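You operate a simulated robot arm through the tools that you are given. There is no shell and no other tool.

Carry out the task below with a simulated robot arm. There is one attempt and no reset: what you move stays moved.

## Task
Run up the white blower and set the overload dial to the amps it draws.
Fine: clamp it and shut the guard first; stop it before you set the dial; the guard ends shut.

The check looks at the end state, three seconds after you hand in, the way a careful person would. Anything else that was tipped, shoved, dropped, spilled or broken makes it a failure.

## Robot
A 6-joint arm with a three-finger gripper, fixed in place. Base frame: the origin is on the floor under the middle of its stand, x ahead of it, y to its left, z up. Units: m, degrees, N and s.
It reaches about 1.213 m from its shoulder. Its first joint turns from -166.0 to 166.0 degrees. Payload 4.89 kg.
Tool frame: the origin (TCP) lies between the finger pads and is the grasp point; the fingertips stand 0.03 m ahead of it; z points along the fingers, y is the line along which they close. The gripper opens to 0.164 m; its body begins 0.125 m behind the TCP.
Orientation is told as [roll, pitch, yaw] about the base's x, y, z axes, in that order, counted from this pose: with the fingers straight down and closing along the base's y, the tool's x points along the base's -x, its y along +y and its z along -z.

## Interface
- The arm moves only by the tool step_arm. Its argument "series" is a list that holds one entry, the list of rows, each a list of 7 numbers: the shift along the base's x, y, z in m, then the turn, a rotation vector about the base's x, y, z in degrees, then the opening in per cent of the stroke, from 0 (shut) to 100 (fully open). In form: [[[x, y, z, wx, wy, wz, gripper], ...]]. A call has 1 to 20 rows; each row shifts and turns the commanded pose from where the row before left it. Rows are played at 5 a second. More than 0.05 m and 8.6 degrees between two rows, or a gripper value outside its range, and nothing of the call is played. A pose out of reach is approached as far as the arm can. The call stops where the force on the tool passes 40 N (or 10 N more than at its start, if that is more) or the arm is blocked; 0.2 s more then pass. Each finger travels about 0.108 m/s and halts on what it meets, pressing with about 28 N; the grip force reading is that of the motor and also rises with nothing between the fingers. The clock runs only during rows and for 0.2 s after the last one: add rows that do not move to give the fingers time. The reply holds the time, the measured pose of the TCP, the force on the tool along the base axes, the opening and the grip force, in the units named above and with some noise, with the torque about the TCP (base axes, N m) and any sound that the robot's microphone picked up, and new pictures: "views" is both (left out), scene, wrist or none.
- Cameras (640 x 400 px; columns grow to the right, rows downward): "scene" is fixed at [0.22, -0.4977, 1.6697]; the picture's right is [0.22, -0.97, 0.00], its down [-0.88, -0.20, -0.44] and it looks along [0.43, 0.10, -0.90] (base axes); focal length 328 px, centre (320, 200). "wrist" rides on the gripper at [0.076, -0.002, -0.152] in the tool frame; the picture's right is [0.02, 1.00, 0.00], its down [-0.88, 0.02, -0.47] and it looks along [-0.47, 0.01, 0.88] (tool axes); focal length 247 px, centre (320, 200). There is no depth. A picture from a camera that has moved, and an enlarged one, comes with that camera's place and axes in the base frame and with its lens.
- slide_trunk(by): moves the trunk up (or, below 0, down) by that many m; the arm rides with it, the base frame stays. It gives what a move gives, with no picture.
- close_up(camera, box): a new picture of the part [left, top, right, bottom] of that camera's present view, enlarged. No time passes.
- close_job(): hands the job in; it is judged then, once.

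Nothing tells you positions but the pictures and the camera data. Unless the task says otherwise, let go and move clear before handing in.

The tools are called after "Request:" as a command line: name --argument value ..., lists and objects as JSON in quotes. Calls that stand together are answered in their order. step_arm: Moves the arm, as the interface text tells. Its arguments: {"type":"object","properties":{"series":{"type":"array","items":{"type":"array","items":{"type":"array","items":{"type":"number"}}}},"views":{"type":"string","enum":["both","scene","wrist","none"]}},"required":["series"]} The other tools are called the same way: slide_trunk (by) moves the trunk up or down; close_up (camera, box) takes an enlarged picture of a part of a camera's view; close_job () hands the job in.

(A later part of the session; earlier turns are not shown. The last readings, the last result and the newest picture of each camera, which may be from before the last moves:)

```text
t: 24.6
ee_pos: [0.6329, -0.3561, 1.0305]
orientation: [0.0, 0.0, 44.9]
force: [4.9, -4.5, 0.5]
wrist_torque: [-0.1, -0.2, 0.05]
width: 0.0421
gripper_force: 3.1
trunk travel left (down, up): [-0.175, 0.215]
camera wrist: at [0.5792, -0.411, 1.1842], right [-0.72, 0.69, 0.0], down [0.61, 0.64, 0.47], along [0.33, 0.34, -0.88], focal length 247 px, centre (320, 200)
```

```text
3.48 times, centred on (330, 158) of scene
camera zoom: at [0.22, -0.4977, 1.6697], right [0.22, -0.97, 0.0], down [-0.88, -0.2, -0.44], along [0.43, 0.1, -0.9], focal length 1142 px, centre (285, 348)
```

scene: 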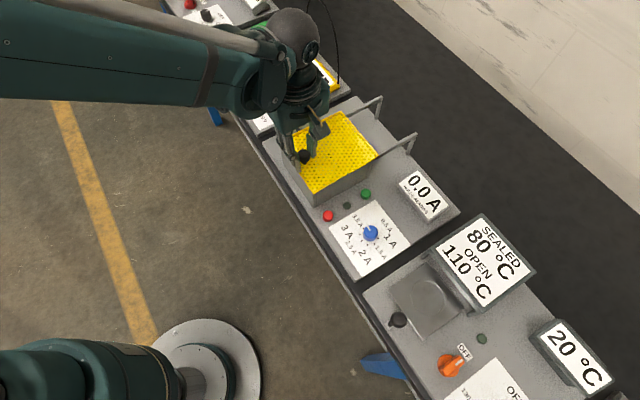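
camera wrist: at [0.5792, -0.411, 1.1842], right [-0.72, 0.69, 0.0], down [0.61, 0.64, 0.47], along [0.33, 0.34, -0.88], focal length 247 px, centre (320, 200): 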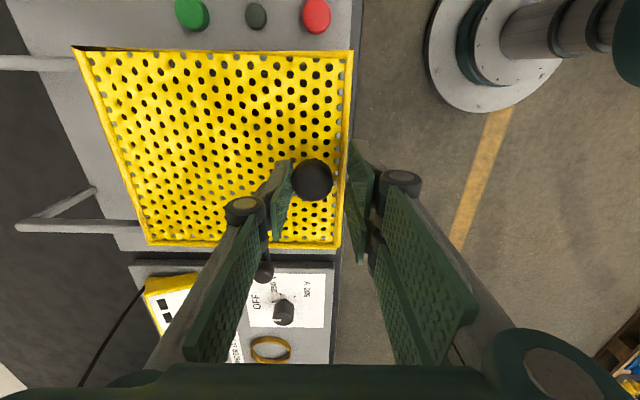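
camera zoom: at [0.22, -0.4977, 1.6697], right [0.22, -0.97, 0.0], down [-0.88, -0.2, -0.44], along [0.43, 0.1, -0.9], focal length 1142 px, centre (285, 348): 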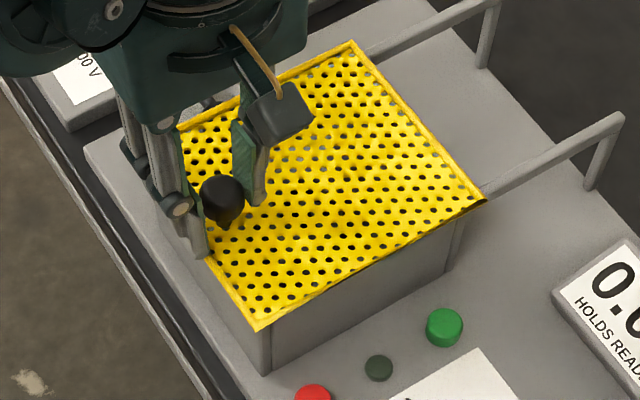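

It is seated at its front stop (about 7 N). I'll press slightly to confirm, ease off, open and lift away.

Request:
step_arm --series '[[[-0.0014, 0.0014, 0, 0, 0, 0, 24], [0, 0, 0, 0, 0, 0, 24], [0.002, -0.002, 0, 0, 0, 0, 28], [0, 0, 0, 0, 0, 0, 40], [0, 0, 0, 0, 0, 0, 40], [0, 0, 0.03, 0, 0, 0, 40], [0, 0, 0.04, 0, 0, 0, 40], [0, 0, 0.04, 0, 0, 0, 40], [0, 0, 0, 0, 0, 0, 40]]]' --views "both"

```text
t: 26.6
ee_pos: [0.6329, -0.3503, 1.1414]
orientation: [0.0, 0.0, 45.1]
force: [-0.3, 1.1, 0.9]
wrist_torque: [-0.09, -0.08, -0.02]
width: 0.0653
gripper_force: 0.1
trunk travel left (down, up): [-0.175, 0.215]
camera wrist: at [0.5796, -0.405, 1.294], right [-0.72, 0.69, 0.0], down [0.61, 0.64, 0.47], along [0.33, 0.34, -0.88], focal length 247 px, centre (320, 200)
```

scene: 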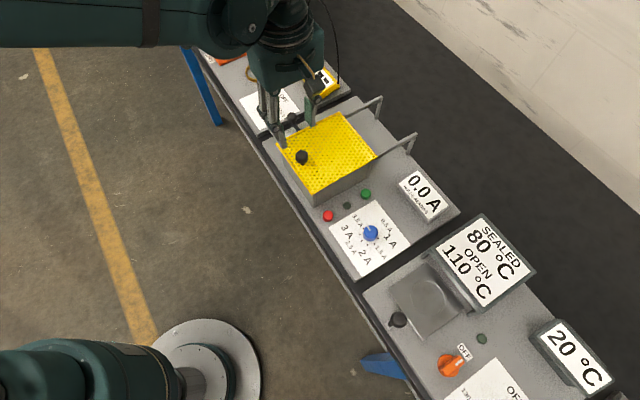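
wrist: 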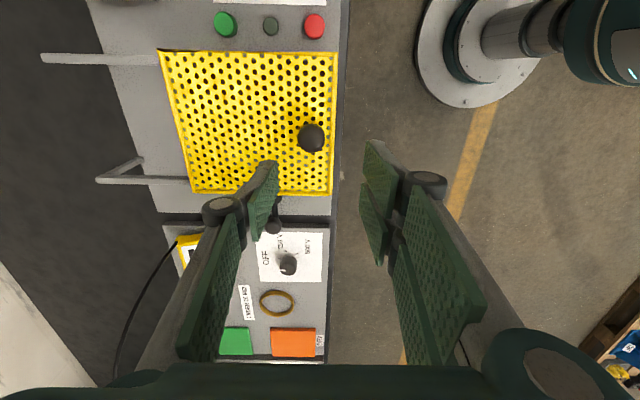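

The guard is shut. Next I'll close the fingers and move above the green start button, at about (0.635, -0.526, 0.90), keeping clear of the guard edge.

Request:
step_arm --series '[[[0, -0.045, 0, 0, 0, 0, 20], [0, -0.045, 0, 0, 0, 0, 0], [-0.002, -0.045, 0, 0, 0, 0, 0], [-0.0016, -0.0464, 0, 0, 0, 0, 0], [0, 0, -0.03, 0, 0, 0, 0], [0, 0, 0, 0, 0, 0, 0]]]' --views "both"

Request:
close_up --camera "scene" --box '[270, 100, 470, 260]'

```text
t: 28.0
ee_pos: [0.6291, -0.536, 1.1121]
orientation: [0.0, -0.1, 45.0]
force: [0.1, -0.7, 0.2]
wrist_torque: [0.12, -0.01, -0.02]
width: 0.0003
gripper_force: 28.0
trunk travel left (down, up): [-0.175, 0.215]
camera wrist: at [0.5769, -0.5903, 1.2655], right [-0.72, 0.69, 0.0], down [0.61, 0.64, 0.47], along [0.33, 0.34, -0.88], focal length 247 px, centre (320, 200)
```

scene: 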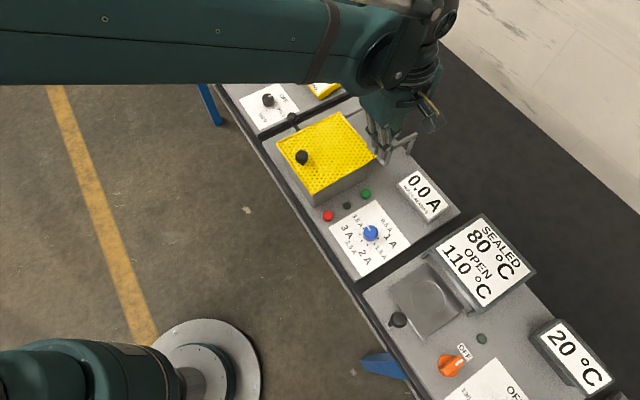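
wrist: 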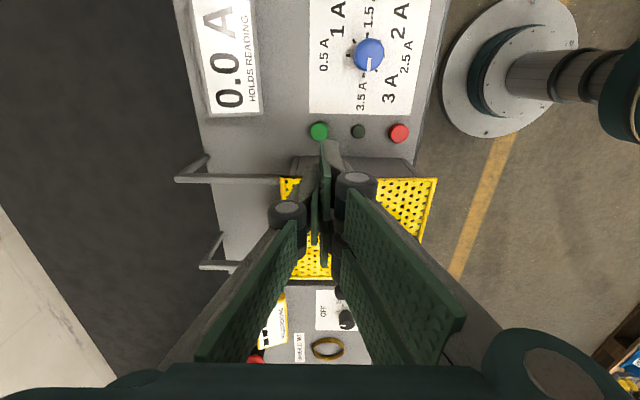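

```text
2.50 times, centred on (370, 180) of scene
camera zoom: at [0.22, -0.4977, 1.6697], right [0.22, -0.97, 0.0], down [-0.88, -0.2, -0.44], along [0.43, 0.1, -0.9], focal length 821 px, centre (195, 250)
```

zoom: 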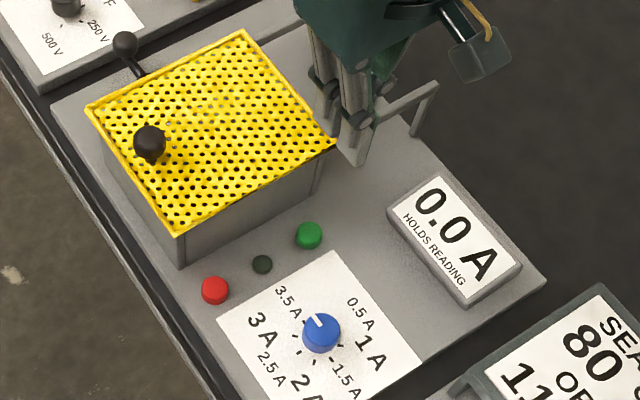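

Request:
close_up --camera "wrist" --box '[260, 90, 420, 190]'

Request:
close_up --camera "scene" --box '[345, 90, 425, 210]'

```text
4.00 times, centred on (340, 140) of wrist
camera zoom: at [0.5769, -0.5903, 1.2655], right [-0.72, 0.69, 0.0], down [0.61, 0.64, 0.47], along [0.33, 0.34, -0.88], focal length 988 px, centre (240, 440)
```

zoom: 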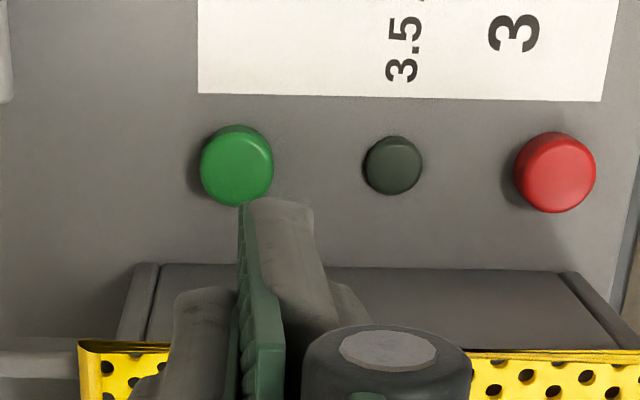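

```text
3.33 times, centred on (385, 150) of scene
camera zoom: at [0.22, -0.4977, 1.6697], right [0.22, -0.97, 0.0], down [-0.88, -0.2, -0.44], along [0.43, 0.1, -0.9], focal length 1095 px, centre (103, 367)
```

zoom: 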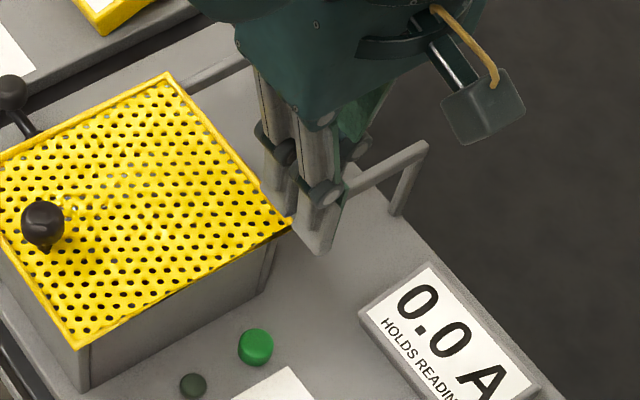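

The closed fingertips line up with the green button, and I'm holding about 1.5 cm from the guard edge. Lowering to just above it.

Request:
step_arm --series '[[[-0.0028, -0.001, -0.035, 0, 0, 0, 0], [0, 0, -0.035, 0, 0, 0, 0], [0, 0, -0.035, 0, 0, 0, 0], [0, 0, -0.035, 0, 0, 0, 0], [0, 0, -0.02, 0, 0, 0, 0], [0, 0, 0, 0, 0, 0, 0]]]' --views "both"

Request:
close_up --camera "scene" --box '[290, 130, 450, 250]'

Request:
close_up --camera "wrist" --box '[240, 90, 440, 215]'

```text
t: 29.4
ee_pos: [0.6256, -0.5388, 0.9523]
orientation: [0.0, -0.1, 45.0]
force: [-1.8, 0.5, -0.7]
wrist_torque: [0.01, 0.0, -0.01]
width: 0.0001
gripper_force: 27.6
trunk travel left (down, up): [-0.175, 0.215]
camera wrist: at [0.5728, -0.5935, 1.1047], right [-0.72, 0.69, 0.0], down [0.61, 0.64, 0.47], along [0.33, 0.34, -0.88], focal length 247 px, centre (320, 200)
```

scene: 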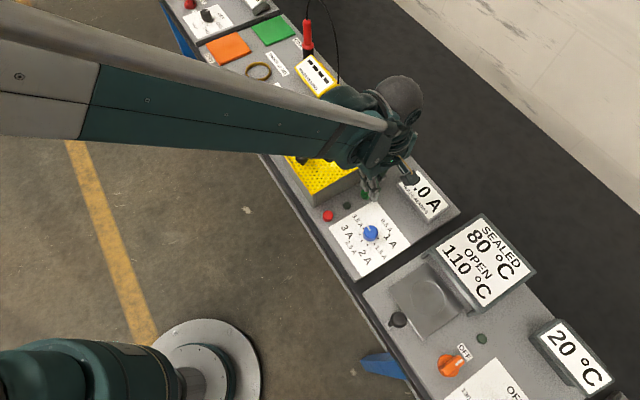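
wrist: 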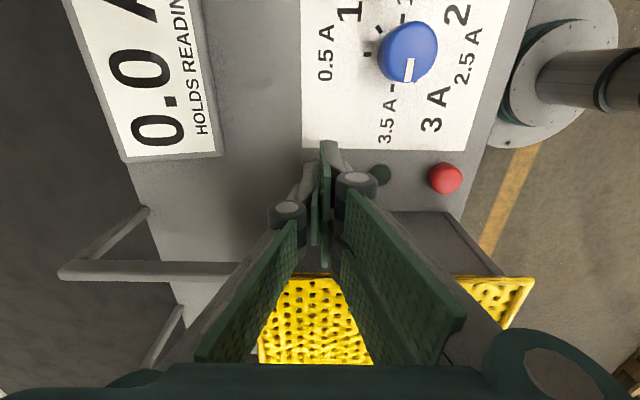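

```text
3.33 times, centred on (370, 190) of scene
camera zoom: at [0.22, -0.4977, 1.6697], right [0.22, -0.97, 0.0], down [-0.88, -0.2, -0.44], along [0.43, 0.1, -0.9], focal length 1095 px, centre (153, 233)
```

zoom: 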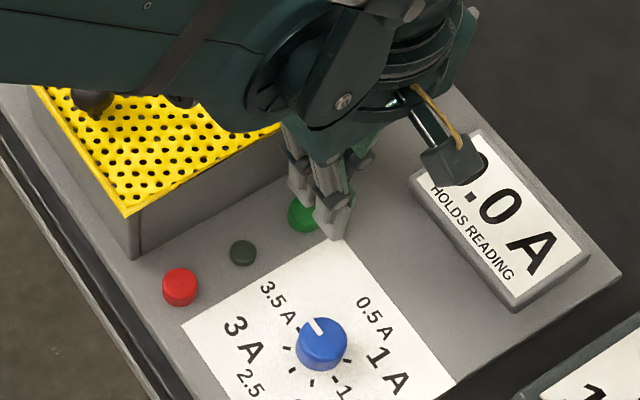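

```text
3.20 times, centred on (340, 152) of wrist
camera zoom: at [0.5728, -0.5935, 1.1047], right [-0.72, 0.69, 0.0], down [0.61, 0.64, 0.47], along [0.33, 0.34, -0.88], focal length 790 px, centre (256, 352)
```

zoom: 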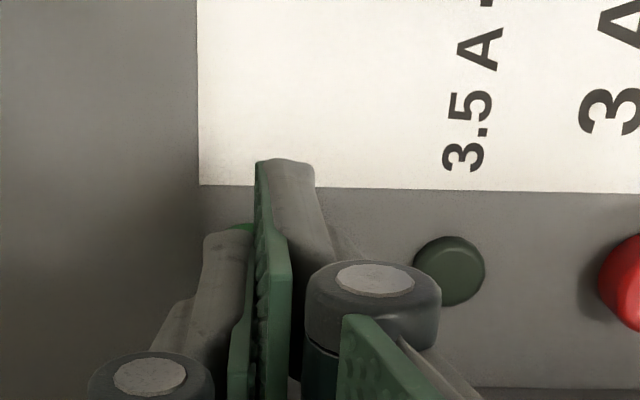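

The tips sit just above the green button. I'll nudge slightly left and press down in small steps.

Request:
step_arm --series '[[[0.0014, 0.0028, -0.01, 0, 0, 0, 0], [0, 0, -0.005, 0, 0, 0, 0], [0, 0, -0.003, 0, 0, 0, 0], [0, 0, 0, 0, 0, 0, 0]]]' --views "both"

Request:
close_up --camera "scene" --box '[290, 130, 450, 250]'

```text
t: 30.4
ee_pos: [0.6282, -0.5356, 0.933]
orientation: [0.0, -0.1, 45.0]
force: [-0.3, 0.0, 0.4]
wrist_torque: [-0.01, -0.01, 0.02]
width: 0.0
gripper_force: 28.0
trunk travel left (down, up): [-0.175, 0.215]
camera wrist: at [0.575, -0.5895, 1.0859], right [-0.72, 0.69, 0.0], down [0.61, 0.64, 0.47], along [0.33, 0.34, -0.88], focal length 247 px, centre (320, 200)
```

scene: 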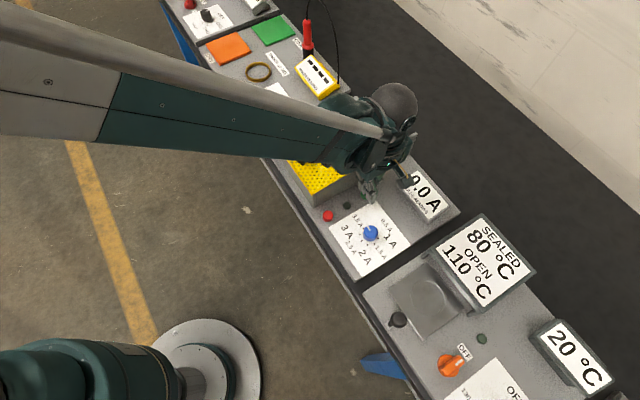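
wrist: 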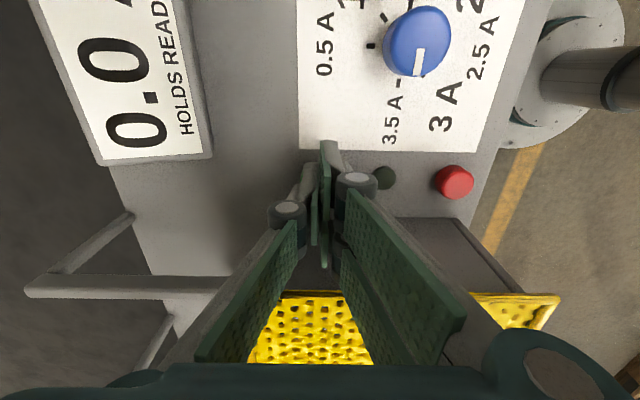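

```text
3.33 times, centred on (370, 190) of scene
camera zoom: at [0.22, -0.4977, 1.6697], right [0.22, -0.97, 0.0], down [-0.88, -0.2, -0.44], along [0.43, 0.1, -0.9], focal length 1095 px, centre (153, 233)
```

zoom: 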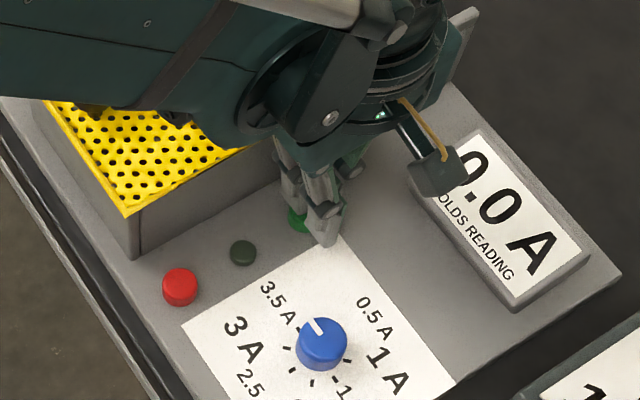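

No contact yet. I'll continue down in 2 mm steps.

Request:
step_arm --series '[[[0, 0, -0.002, 0, 0, 0, 0], [0, 0, -0.002, 0, 0, 0, 0], [0, 0, -0.002, 0, 0, 0, 0], [0, 0, 0, 0, 0, 0, 0]]]' --views "scene"

Request:
close_up --camera "scene" --box '[290, 130, 450, 250]'

```text
t: 31.4
ee_pos: [0.6279, -0.5348, 0.9271]
orientation: [0.1, -0.1, 45.0]
force: [0.1, 1.9, 0.4]
wrist_torque: [-0.04, 0.02, -0.01]
width: 0.0
gripper_force: 27.5
trunk travel left (down, up): [-0.175, 0.215]
```

scene: 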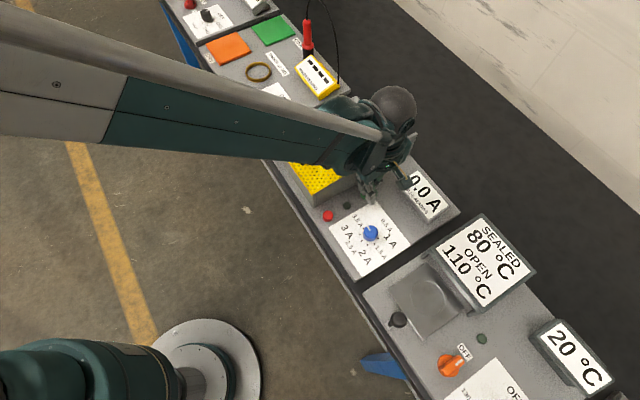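

```text
3.33 times, centred on (370, 190) of scene
camera zoom: at [0.22, -0.4977, 1.6697], right [0.22, -0.97, 0.0], down [-0.88, -0.2, -0.44], along [0.43, 0.1, -0.9], focal length 1095 px, centre (153, 233)
```

zoom: 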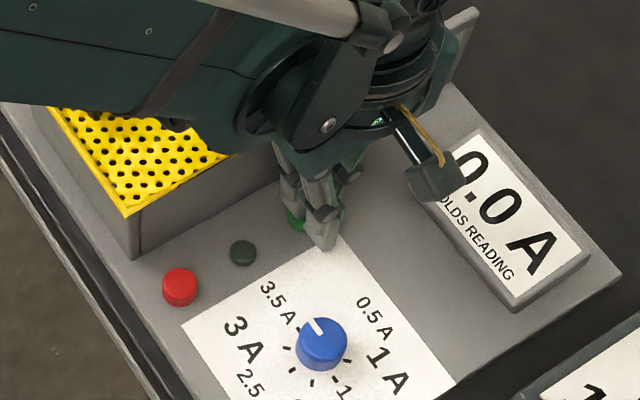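

Request:
step_arm --series '[[[0.001, 0.0015, -0.002, 0, 0, 0, 0], [0, 0, -0.002, 0, 0, 0, 0], [0, 0, 0, 0, 0, 0, 0]]]' --views "scene"

Request:
close_up --camera "scene" --box '[290, 130, 450, 250]'

```text
t: 32.2
ee_pos: [0.6282, -0.5328, 0.9224]
orientation: [-0.1, 0.0, 44.9]
force: [0.8, 0.3, 0.4]
wrist_torque: [0.0, -0.03, -0.01]
width: 0.0058
gripper_force: 45.0
trunk travel left (down, up): [-0.175, 0.215]
```

scene: 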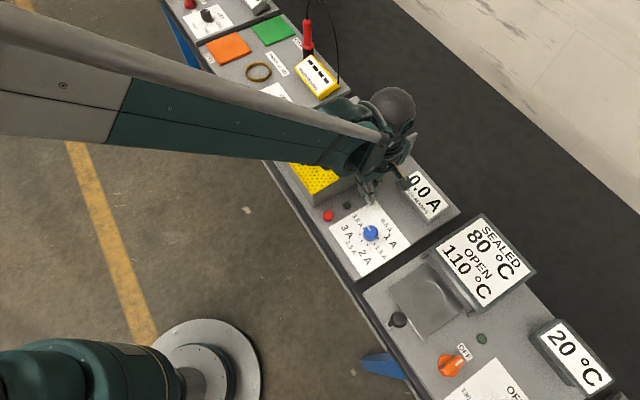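

```text
3.33 times, centred on (370, 190) of scene
camera zoom: at [0.22, -0.4977, 1.6697], right [0.22, -0.97, 0.0], down [-0.88, -0.2, -0.44], along [0.43, 0.1, -0.9], focal length 1095 px, centre (153, 233)
```

zoom: 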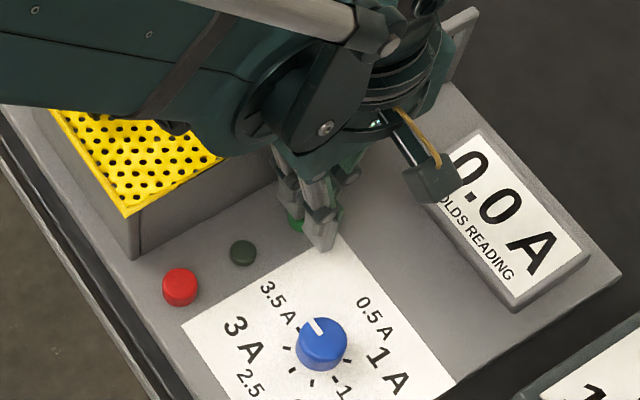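

Request:
close_up --camera "wrist" --box '[240, 90, 440, 215]'

Request:
close_up --camera "scene" --box '[345, 170, 405, 210]'

```text
3.20 times, centred on (340, 152) of wrist
camera zoom: at [0.5755, -0.5885, 1.0758], right [-0.72, 0.69, 0.0], down [0.61, 0.64, 0.47], along [0.33, 0.34, -0.88], focal length 790 px, centre (256, 352)
```

zoom: 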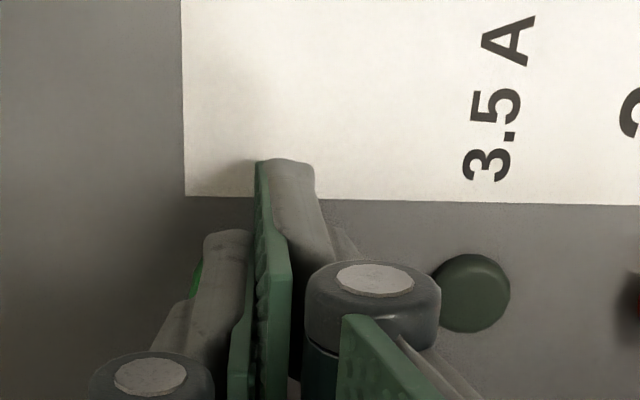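

```text
10.00 times, centred on (375, 190) of scene
camera zoom: at [0.22, -0.4977, 1.6697], right [0.22, -0.97, 0.0], down [-0.88, -0.2, -0.44], along [0.43, 0.1, -0.9], focal length 3285 px, centre (-230, 300)
```

zoom: 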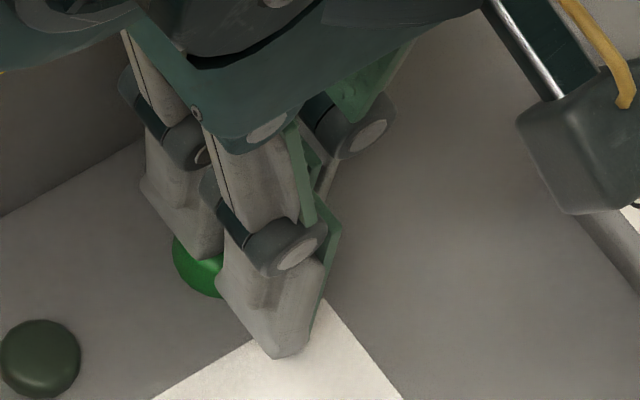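

The fingertips are at button level but the jaws were pried apart by a few mm, so contact isn't clean. I'll lift a little and look before retrying.

Request:
step_arm --series '[[[0, 0, 0.006, 0, 0, 0, 0], [0, 0, 0.02, 0, 0, 0, 0], [0, 0, 0.03, 0, 0, 0, 0], [0, 0, 0.03, 0, 0, 0, 0], [0, 0, 0, 0, 0, 0, 0]]]' --views "both"

Request:
close_up --camera "wrist" --box '[240, 90, 440, 215]'

Request:
close_up --camera "scene" --box '[300, 130, 460, 250]'

```text
t: 33.4
ee_pos: [0.629, -0.5351, 1.0101]
orientation: [0.0, 0.0, 45.1]
force: [-0.8, -0.1, 0.1]
wrist_torque: [-0.05, -0.06, 0.02]
width: 0.0001
gripper_force: 45.2
trunk travel left (down, up): [-0.175, 0.215]
camera wrist: at [0.5756, -0.5889, 1.1635], right [-0.72, 0.69, 0.0], down [0.61, 0.64, 0.47], along [0.33, 0.34, -0.88], focal length 247 px, centre (320, 200)
```

scene: 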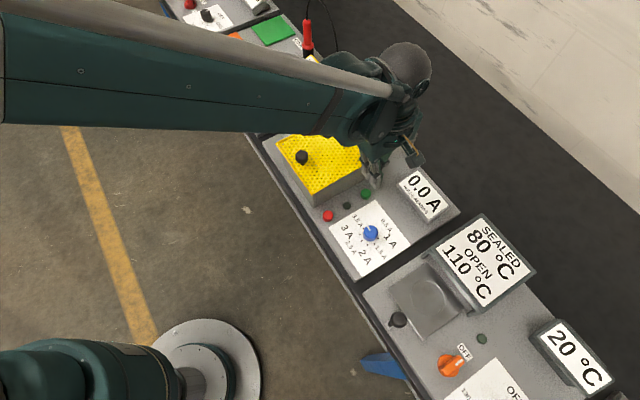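
wrist: 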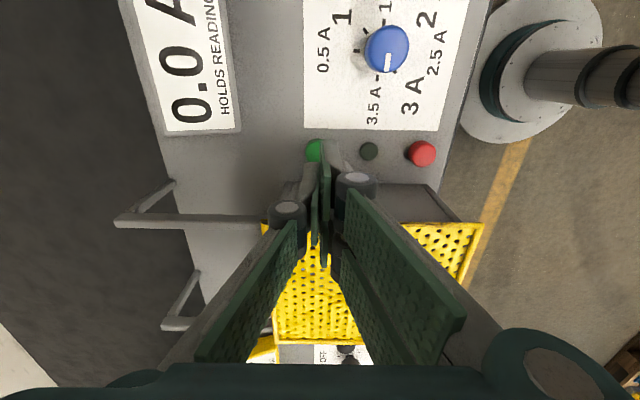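

```text
3.20 times, centred on (340, 152) of wrist
camera zoom: at [0.5756, -0.5889, 1.1635], right [-0.72, 0.69, 0.0], down [0.61, 0.64, 0.47], along [0.33, 0.34, -0.88], focal length 790 px, centre (256, 352)
```

zoom: 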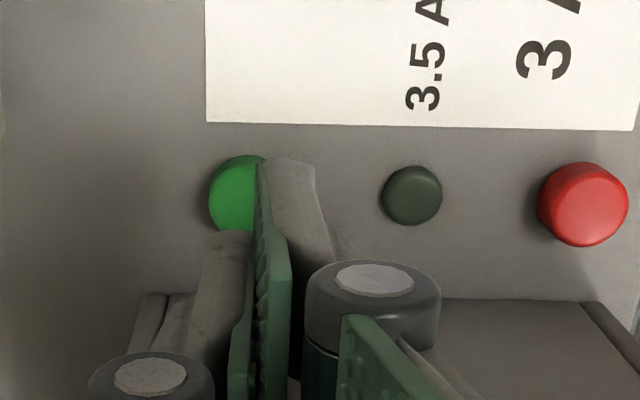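

```text
3.33 times, centred on (380, 190) of scene
camera zoom: at [0.22, -0.4977, 1.6697], right [0.22, -0.97, 0.0], down [-0.88, -0.2, -0.44], along [0.43, 0.1, -0.9], focal length 1095 px, centre (120, 233)
```

zoom: 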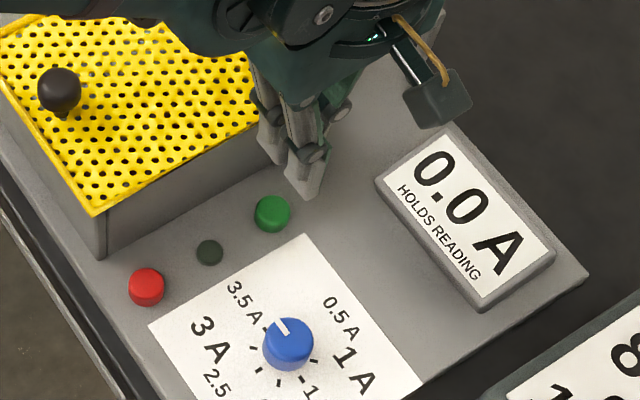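

Cross-checking several views, the panel is actually nearer z ≈ 0.877, so the button top (about 0.89) was only just being touched. The button is at about (0.636, -0.531). I'll recentre and press deeper in small steps.

Request:
step_arm --series '[[[-0.0017, 0.0039, -0.03, 0, 0, 0, 0], [0, 0, -0.03, 0, 0, 0, 0], [0, 0, -0.025, 0, 0, 0, 0], [0, 0, -0.003, 0, 0, 0, 0], [0, 0, -0.002, 0, 0, 0, 0], [0, 0, 0, 0, 0, 0, 0]]]' --views "scene"

Request:
close_up --camera "scene" --box '[320, 150, 440, 225]'

```text
t: 34.8
ee_pos: [0.6275, -0.53, 0.9181]
orientation: [0.0, 0.0, 45.1]
force: [-0.3, -0.9, 3.6]
wrist_torque: [0.02, 0.0, -0.03]
width: 0.006
gripper_force: 45.0
trunk travel left (down, up): [-0.175, 0.215]
heard: click
```

scene: 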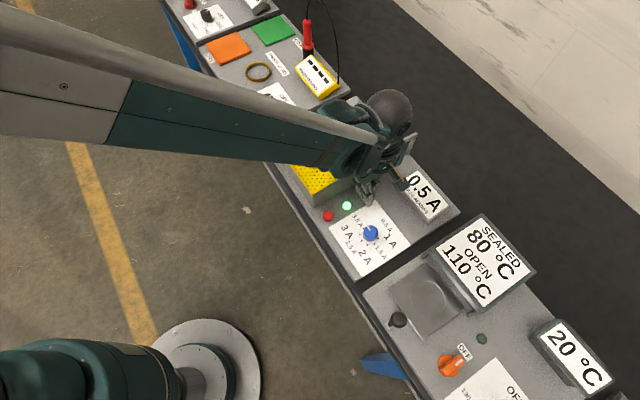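

```text
5.33 times, centred on (380, 188) of scene
camera zoom: at [0.22, -0.4977, 1.6697], right [0.22, -0.97, 0.0], down [-0.88, -0.2, -0.44], along [0.43, 0.1, -0.9], focal length 1752 px, centre (0, 267)
```

zoom: 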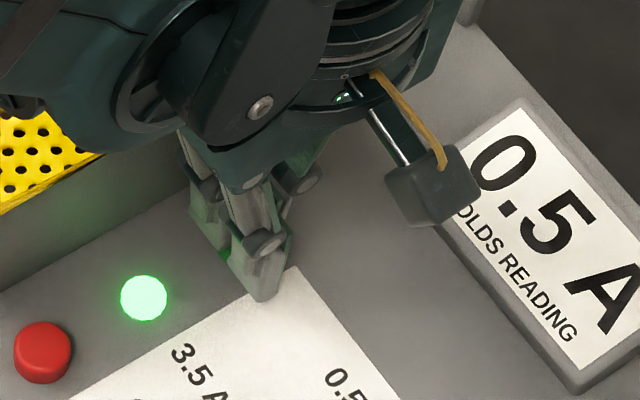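

A click was heard, the lamp is lit and the ammeter reads 0.5 A and is probably still climbing. I'll lift off the button and watch the reading settle.

Request:
step_arm --series '[[[0, 0, 0.01, 0, 0, 0, 0], [0, 0, 0.03, 0, 0, 0, 0], [0, 0, 0.03, 0, 0, 0, 0], [0, 0, 0.03, 0, 0, 0, 0], [0, 0, 0, 0, 0, 0, 0]]]' --views "scene"

Request:
close_up --camera "scene" --box '[300, 150, 460, 250]'

```text
t: 36.0
ee_pos: [0.6278, -0.5311, 1.0166]
orientation: [0.0, 0.0, 45.0]
force: [0.2, -0.4, 0.6]
wrist_torque: [-0.04, -0.02, -0.01]
width: 0.0
gripper_force: 45.3
trunk travel left (down, up): [-0.175, 0.215]
```

scene: 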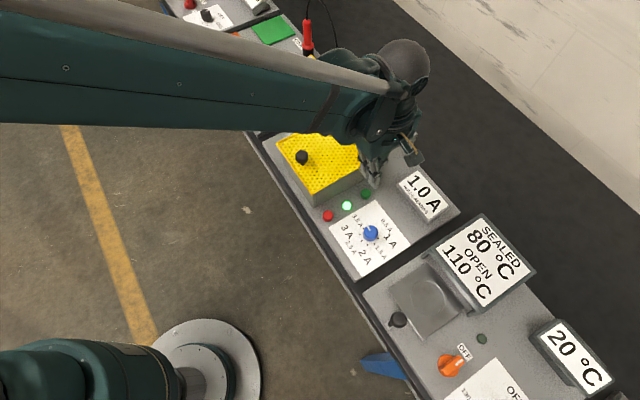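

```text
4.00 times, centred on (380, 200) of scene
camera zoom: at [0.22, -0.4977, 1.6697], right [0.22, -0.97, 0.0], down [-0.88, -0.2, -0.44], along [0.43, 0.1, -0.9], focal length 1314 px, centre (80, 200)
```

zoom: 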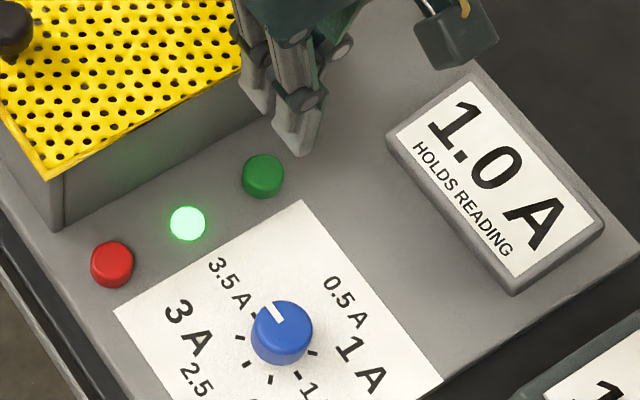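

The reading is climbing as the blower runs up (1.0 A). I'll move above the red stop button in the meantime and keep watching the reading.

Request:
step_arm --series '[[[0, 0, 0.04, 0, 0, 0, 0], [-0.0287, 0.0286, 0, 0, 0, 0, 0], [-0.0287, 0.0286, 0, 0, 0, 0, 0], [-0.0286, 0.0287, 0, 0, 0, 0, 0], [0, 0, 0, 0, 0, 0, 0], [0, 0, 0, 0, 0, 0, 0]]]' --views "both"

Request:
close_up --camera "scene" --box '[300, 150, 460, 250]'

Request:
close_up --camera "wrist" --box '[220, 80, 380, 180]'

```text
t: 37.4
ee_pos: [0.5394, -0.4441, 1.0575]
orientation: [0.0, 0.0, 45.0]
force: [-0.8, 0.5, 0.6]
wrist_torque: [-0.05, -0.04, -0.02]
width: 0.0
gripper_force: 45.0
trunk travel left (down, up): [-0.175, 0.215]
camera wrist: at [0.4874, -0.4986, 1.2099], right [-0.72, 0.69, 0.0], down [0.61, 0.64, 0.47], along [0.33, 0.34, -0.88], focal length 247 px, centre (320, 200)
```

scene: 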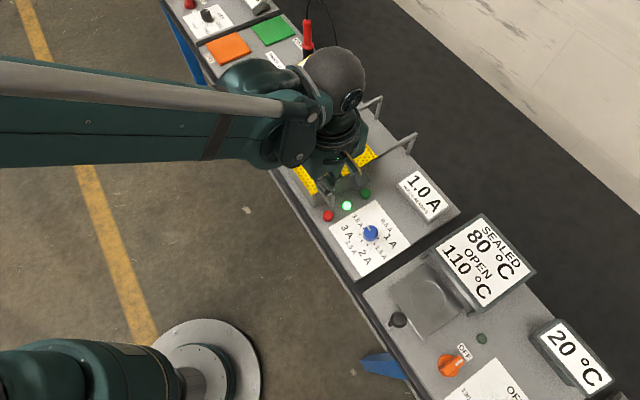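
wrist: 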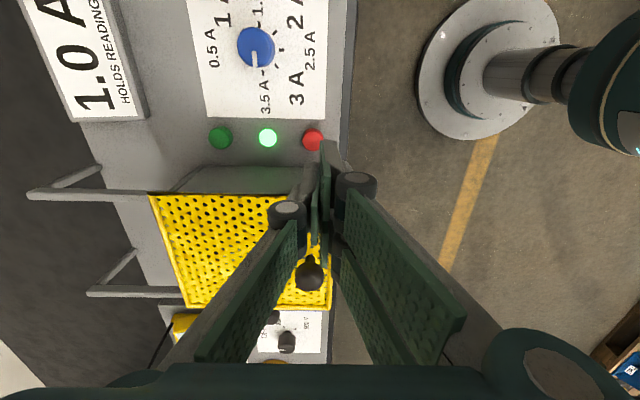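

```text
4.00 times, centred on (380, 200) of scene
camera zoom: at [0.22, -0.4977, 1.6697], right [0.22, -0.97, 0.0], down [-0.88, -0.2, -0.44], along [0.43, 0.1, -0.9], focal length 1314 px, centre (80, 200)
```

zoom: 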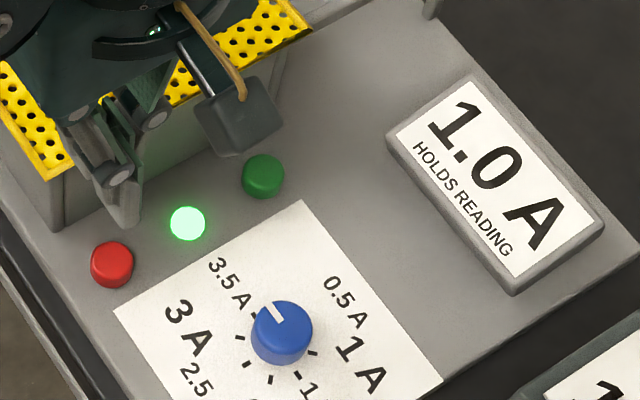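

```text
4.00 times, centred on (300, 130) of wrist
camera zoom: at [0.4874, -0.4986, 1.2099], right [-0.72, 0.69, 0.0], down [0.61, 0.64, 0.47], along [0.33, 0.34, -0.88], focal length 988 px, centre (400, 480)
```

zoom: 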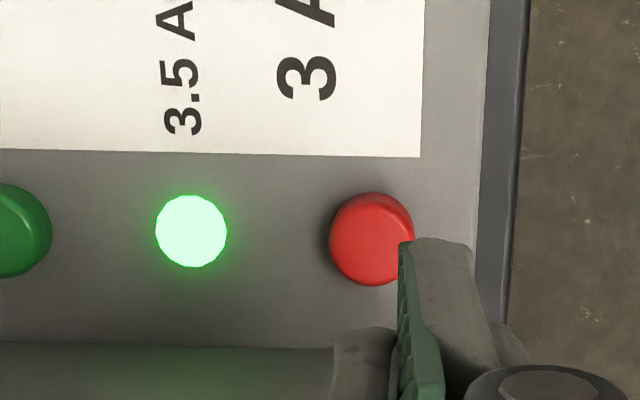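

It reads 1.0 A; I'll wait several more seconds to be sure that it has settled.

Request:
step_arm --series '[[[0, 0, 0, 0, 0, 0, 0], [0, 0, 0, 0, 0, 0, 0], [0, 0, 0, 0, 0, 0, 0], [0, 0, 0, 0, 0, 0, 0], [0, 0, 0, 0, 0, 0, 0], [0, 0, 0, 0, 0, 0, 0], [0, 0, 0, 0, 0, 0, 0], [0, 0, 0, 0, 0, 0, 0], [0, 0, 0, 0, 0, 0, 0], [0, 0, 0, 0, 0, 0, 0], [0, 0, 0, 0, 0, 0, 0], [0, 0, 0, 0, 0, 0, 0], [0, 0, 0, 0, 0, 0, 0], [0, 0, 0, 0, 0, 0, 0], [0, 0, 0, 0, 0, 0, 0], [0, 0, 0, 0, 0, 0, 0], [0, 0, 0, 0, 0, 0, 0], [0, 0, 0, 0, 0, 0, 0], [0, 0, 0, 0, 0, 0, 0], [0, 0, 0, 0, 0, 0, 0]]]' --views "scene"

Request:
close_up --camera "scene" --box '[300, 150, 460, 250]'

```text
t: 41.6
ee_pos: [0.5404, -0.4438, 1.056]
orientation: [0.0, 0.1, 45.0]
force: [0.0, 1.5, 0.1]
wrist_torque: [0.01, 0.01, 0.0]
width: 0.0004
gripper_force: 44.3
trunk travel left (down, up): [-0.175, 0.215]
```

scene: 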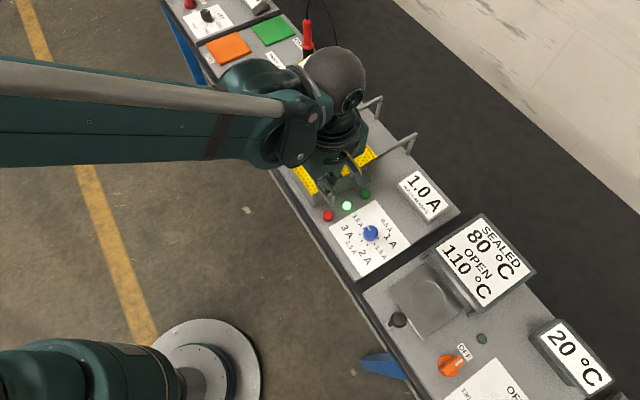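

```text
4.00 times, centred on (380, 200) of scene
camera zoom: at [0.22, -0.4977, 1.6697], right [0.22, -0.97, 0.0], down [-0.88, -0.2, -0.44], along [0.43, 0.1, -0.9], focal length 1314 px, centre (80, 200)
```

zoom: 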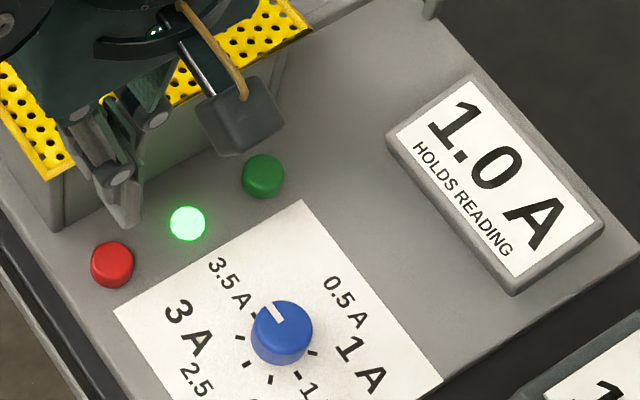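

It is steady at 1.0 A with the blower running. Now I'll press the red stop button at about (0.550, -0.445).

Request:
step_arm --series '[[[0.0016, -0.0012, -0.045, 0, 0, 0, 0], [0, 0, -0.045, 0, 0, 0, 0], [0, 0, -0.035, 0, 0, 0, 0], [0, 0, -0.006, 0, 0, 0, 0], [0, 0, -0.004, 0, 0, 0, 0], [0, 0, -0.003, 0, 0, 0, 0], [0, 0, 0, 0, 0, 0, 0]]]' --views "both"

Request:
close_up --camera "scene" --box '[300, 150, 460, 250]'

```text
t: 43.2
ee_pos: [0.5431, -0.446, 0.9218]
orientation: [0.1, 0.0, 45.1]
force: [0.2, 0.2, 1.6]
wrist_torque: [0.03, -0.02, 0.02]
width: 0.006
gripper_force: 45.4
trunk travel left (down, up): [-0.175, 0.215]
camera wrist: at [0.49, -0.5003, 1.0744], right [-0.72, 0.69, 0.0], down [0.61, 0.64, 0.47], along [0.33, 0.34, -0.88], focal length 247 px, centre (320, 200)
```

scene: 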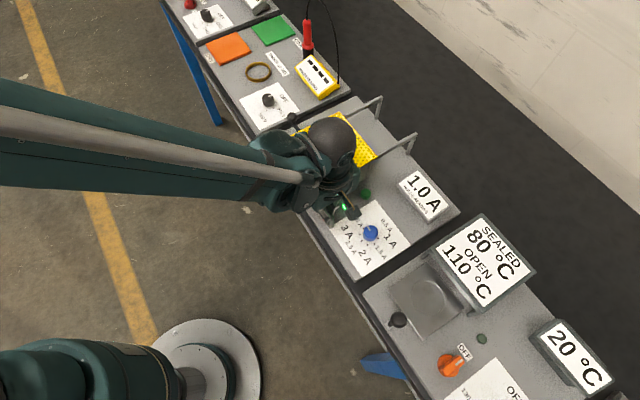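
wrist: 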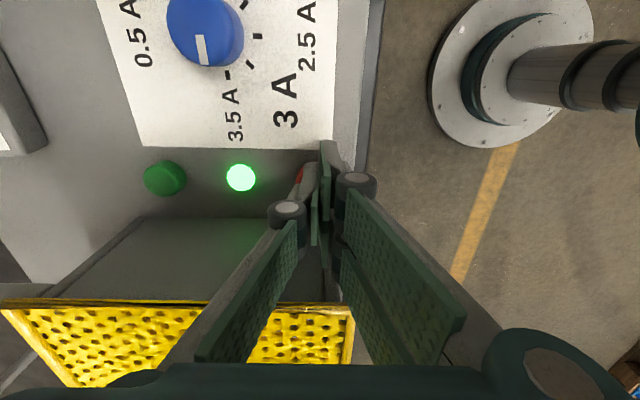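

```text
4.00 times, centred on (380, 200) of scene
camera zoom: at [0.22, -0.4977, 1.6697], right [0.22, -0.97, 0.0], down [-0.88, -0.2, -0.44], along [0.43, 0.1, -0.9], focal length 1314 px, centre (80, 200)
```

zoom: 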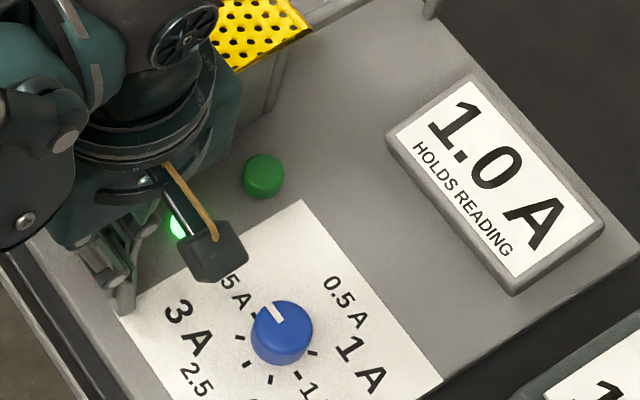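

Contact has begun but the lamp is still lit. I'll press a few more millimetres.

Request:
step_arm --series '[[[0, 0, -0.002, 0, 0, 0, 0], [0, 0, -0.002, 0, 0, 0, 0], [0, 0, -0.001, 0, 0, 0, 0], [0, 0, 0, 0, 0, 0, 0]]]' --views "both"

```text
t: 44.2
ee_pos: [0.5415, -0.4461, 0.9156]
orientation: [0.0, 0.0, 45.0]
force: [-0.5, 2.2, 3.7]
wrist_torque: [0.05, -0.01, -0.03]
width: 0.006
gripper_force: 45.1
trunk travel left (down, up): [-0.175, 0.215]
heard: click
camera wrist: at [0.489, -0.5001, 1.0695], right [-0.72, 0.69, 0.0], down [0.61, 0.64, 0.47], along [0.33, 0.34, -0.88], focal length 247 px, centre (320, 200)
```

scene: 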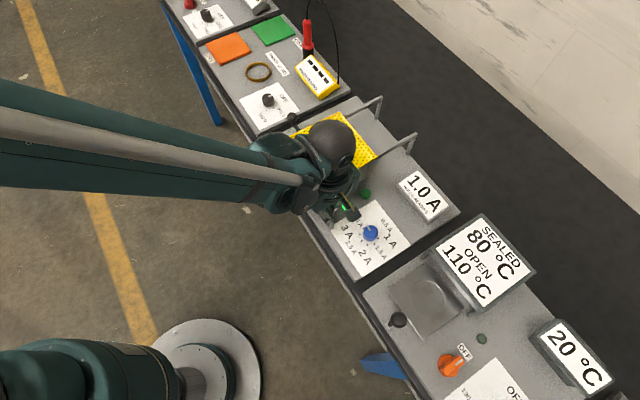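
wrist: 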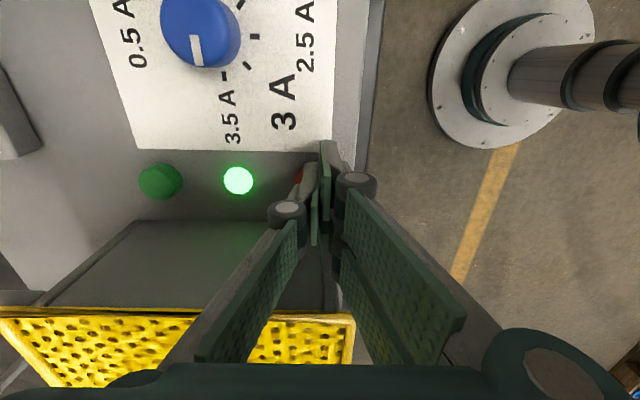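

A click was heard. I'll lift off and check that the lamp goes out.

Request:
step_arm --series '[[[0, 0, 0.01, 0, 0, 0, 0], [0, 0, 0.04, 0, 0, 0, 0], [0, 0, 0.045, 0, 0, 0, 0], [0, 0, 0.045, 0, 0, 0, 0], [0, 0, 0, 0, 0, 0, 0]]]' --views "both"

Request:
close_up --camera "scene" --box '[300, 150, 460, 280]'

Request:
close_up --camera "wrist" --box '[180, 0, 340, 100]'

```text
t: 45.4
ee_pos: [0.5395, -0.4458, 1.0562]
orientation: [0.0, 0.0, 45.0]
force: [-0.8, 1.2, 0.3]
wrist_torque: [-0.04, -0.08, 0.01]
width: 0.0002
gripper_force: 45.1
trunk travel left (down, up): [-0.175, 0.215]
camera wrist: at [0.4865, -0.5011, 1.21], right [-0.72, 0.69, 0.0], down [0.61, 0.64, 0.47], along [0.33, 0.34, -0.88], focal length 247 px, centre (320, 200)
```

scene: 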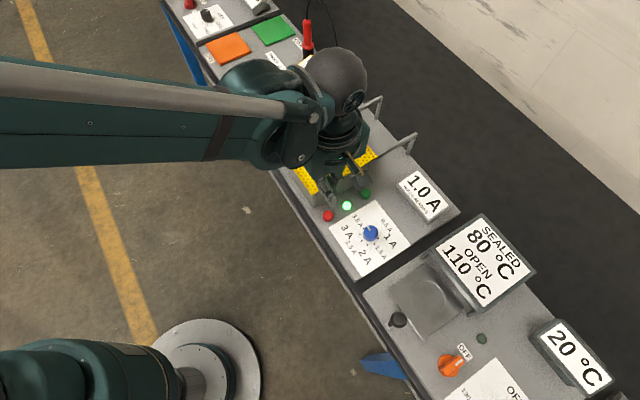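
wrist: 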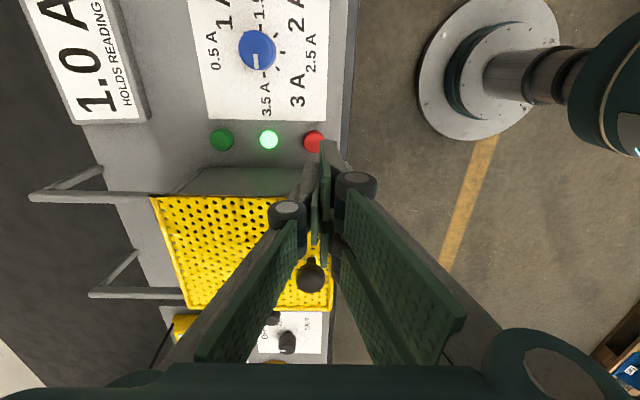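

```text
3.08 times, centred on (380, 215) of scene
camera zoom: at [0.22, -0.4977, 1.6697], right [0.22, -0.97, 0.0], down [-0.88, -0.2, -0.44], along [0.43, 0.1, -0.9], focal length 1011 px, centre (135, 154)
```

zoom: 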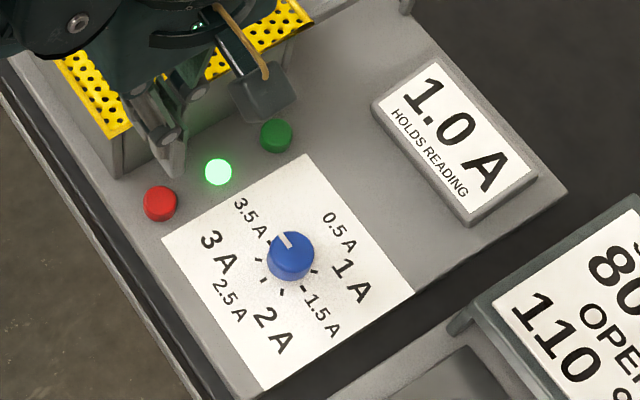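

```text
4.00 times, centred on (260, 50) of wrist
camera zoom: at [0.4865, -0.5011, 1.21], right [-0.72, 0.69, 0.0], down [0.61, 0.64, 0.47], along [0.33, 0.34, -0.88], focal length 988 px, centre (560, 800)
```

zoom: 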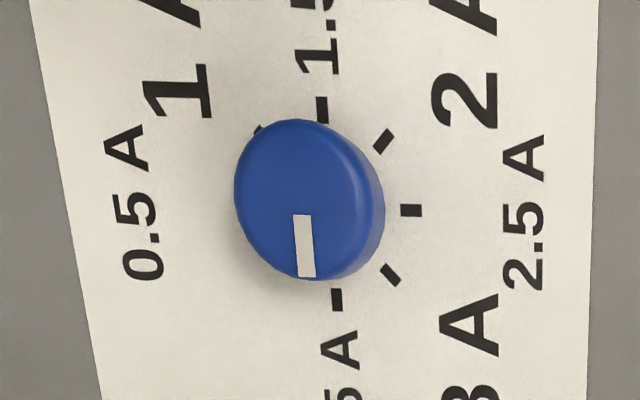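

The lamp is still lit, so it may be coasting down. I'll wait a couple of seconds and look again.

Request:
step_arm --series '[[[0, 0, 0, 0, 0, 0, 0], [0, 0, 0, 0, 0, 0, 0], [0, 0, 0, 0, 0, 0, 0], [0, 0, 0, 0, 0, 0, 0], [0, 0, 0, 0, 0, 0, 0], [0, 0, 0, 0, 0, 0, 0], [0, 0, 0, 0, 0, 0, 0], [0, 0, 0, 0, 0, 0, 0], [0, 0, 0, 0, 0, 0, 0], [0, 0, 0, 0, 0, 0, 0]]]' --views "both"

Request:
close_up --camera "scene" --box '[300, 150, 460, 280]'

```text
t: 47.6
ee_pos: [0.5397, -0.4481, 1.0564]
orientation: [0.1, 0.1, 45.1]
force: [-0.9, -0.4, -0.3]
wrist_torque: [0.01, 0.04, -0.02]
width: 0.0
gripper_force: 45.3
trunk travel left (down, up): [-0.175, 0.215]
camera wrist: at [0.487, -0.5015, 1.2094], right [-0.72, 0.69, 0.0], down [0.61, 0.64, 0.47], along [0.33, 0.34, -0.88], focal length 247 px, centre (320, 200)
```

scene: 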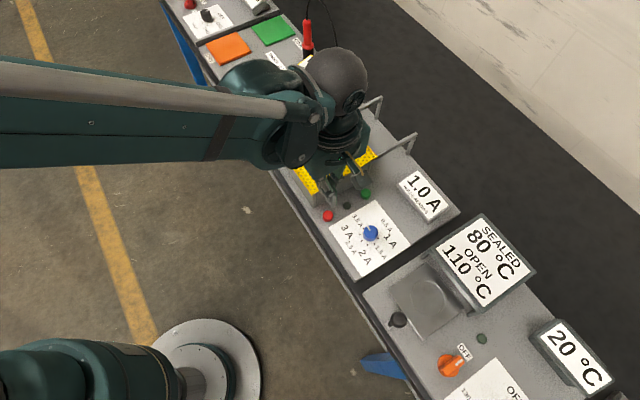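
wrist: 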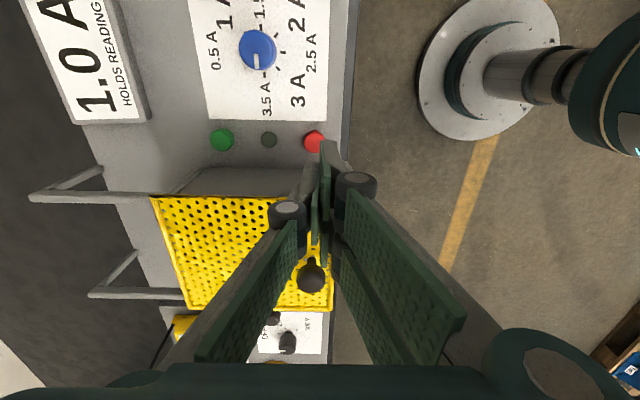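

```text
3.08 times, centred on (380, 215) of scene
camera zoom: at [0.22, -0.4977, 1.6697], right [0.22, -0.97, 0.0], down [-0.88, -0.2, -0.44], along [0.43, 0.1, -0.9], focal length 1011 px, centre (135, 154)
```

zoom: 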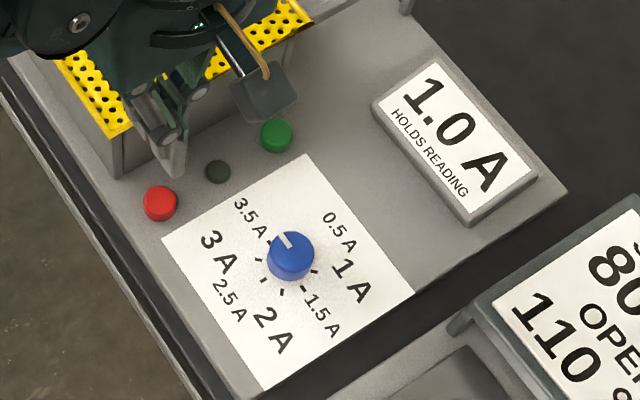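

The lamp is off and the display holds 1.0 A. The dial points at 3.5 A and needs 225° counter-clockwise to reach 1 A. I'll move above it, at about (0.5235, -0.560), with the tool yawed back to -60° so I can turn it in stages.

Request:
step_arm --series '[[[-0.00116, -0.008, 0, 0, 0, -7.5, 20], [-0.00116, -0.008, 0, 0, 0, -7.5, 40], [-0.00116, -0.008, 0, 0, 0, -7.5, 45], [-0.00116, -0.008, 0, 0, 0, -7.5, 45], [-0.00116, -0.008, 0, 0, 0, -7.5, 45], [-0.00116, -0.008, 0, 0, 0, -7.5, 45], [-0.00116, -0.008, 0, 0, 0, -7.5, 45], [-0.00116, -0.008, 0, 0, 0, -7.5, 45], [-0.00116, -0.008, 0, 0, 0, -7.5, 45], [-0.00116, -0.008, 0, 0, 0, -7.5, 45], [-0.00116, -0.008, 0, 0, 0, -7.5, 45], [-0.00116, -0.008, 0, 0, 0, -7.5, 45], [-0.00116, -0.008, 0, 0, 0, -7.5, 45], [-0.00116, -0.008, 0, 0, 0, -7.5, 45], [0, 0, 0, 0, 0, 0, 45]]]' --views "both"

Request:
close_up --camera "wrist" --box '[220, 80, 420, 205]'

```text
t: 50.8
ee_pos: [0.5244, -0.5582, 1.0571]
orientation: [-0.1, 0.1, -60.0]
force: [0.3, 0.9, 0.7]
wrist_torque: [0.0, 0.0, 0.0]
width: 0.0737
gripper_force: 0.1
trunk travel left (down, up): [-0.175, 0.215]
camera wrist: at [0.486, -0.4916, 1.2099], right [0.86, 0.52, 0.0], down [0.46, -0.75, 0.47], along [0.24, -0.4, -0.88], focal length 247 px, centre (320, 200)
```

scene: 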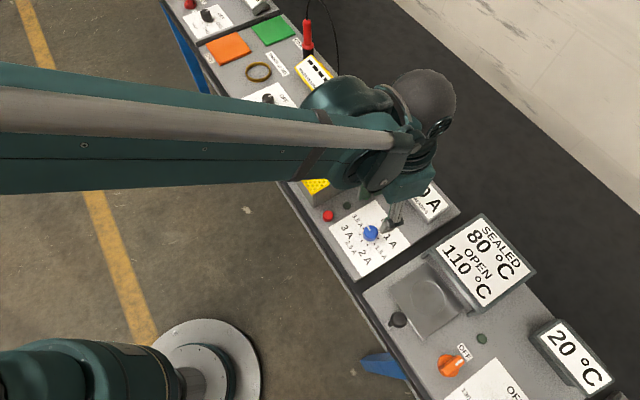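
wrist: 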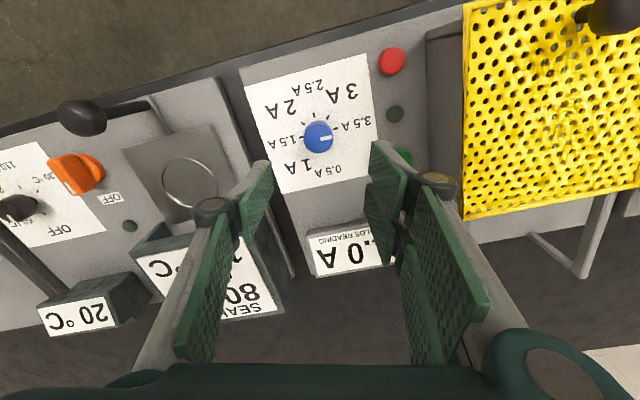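

```text
3.20 times, centred on (320, 142) of wrist
camera zoom: at [0.486, -0.4916, 1.2099], right [0.86, 0.52, 0.0], down [0.46, -0.75, 0.47], along [0.24, -0.4, -0.88], focal length 790 px, centre (320, 384)
```

zoom: 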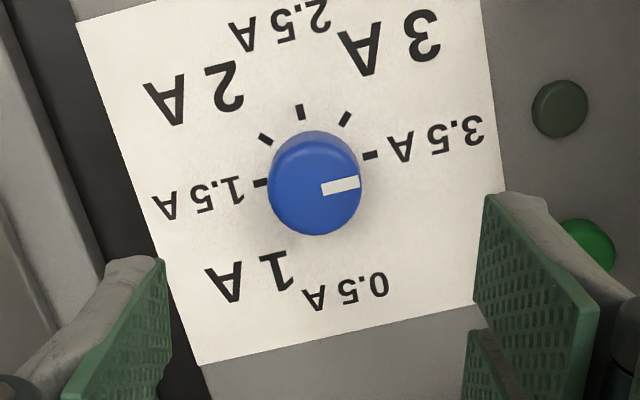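

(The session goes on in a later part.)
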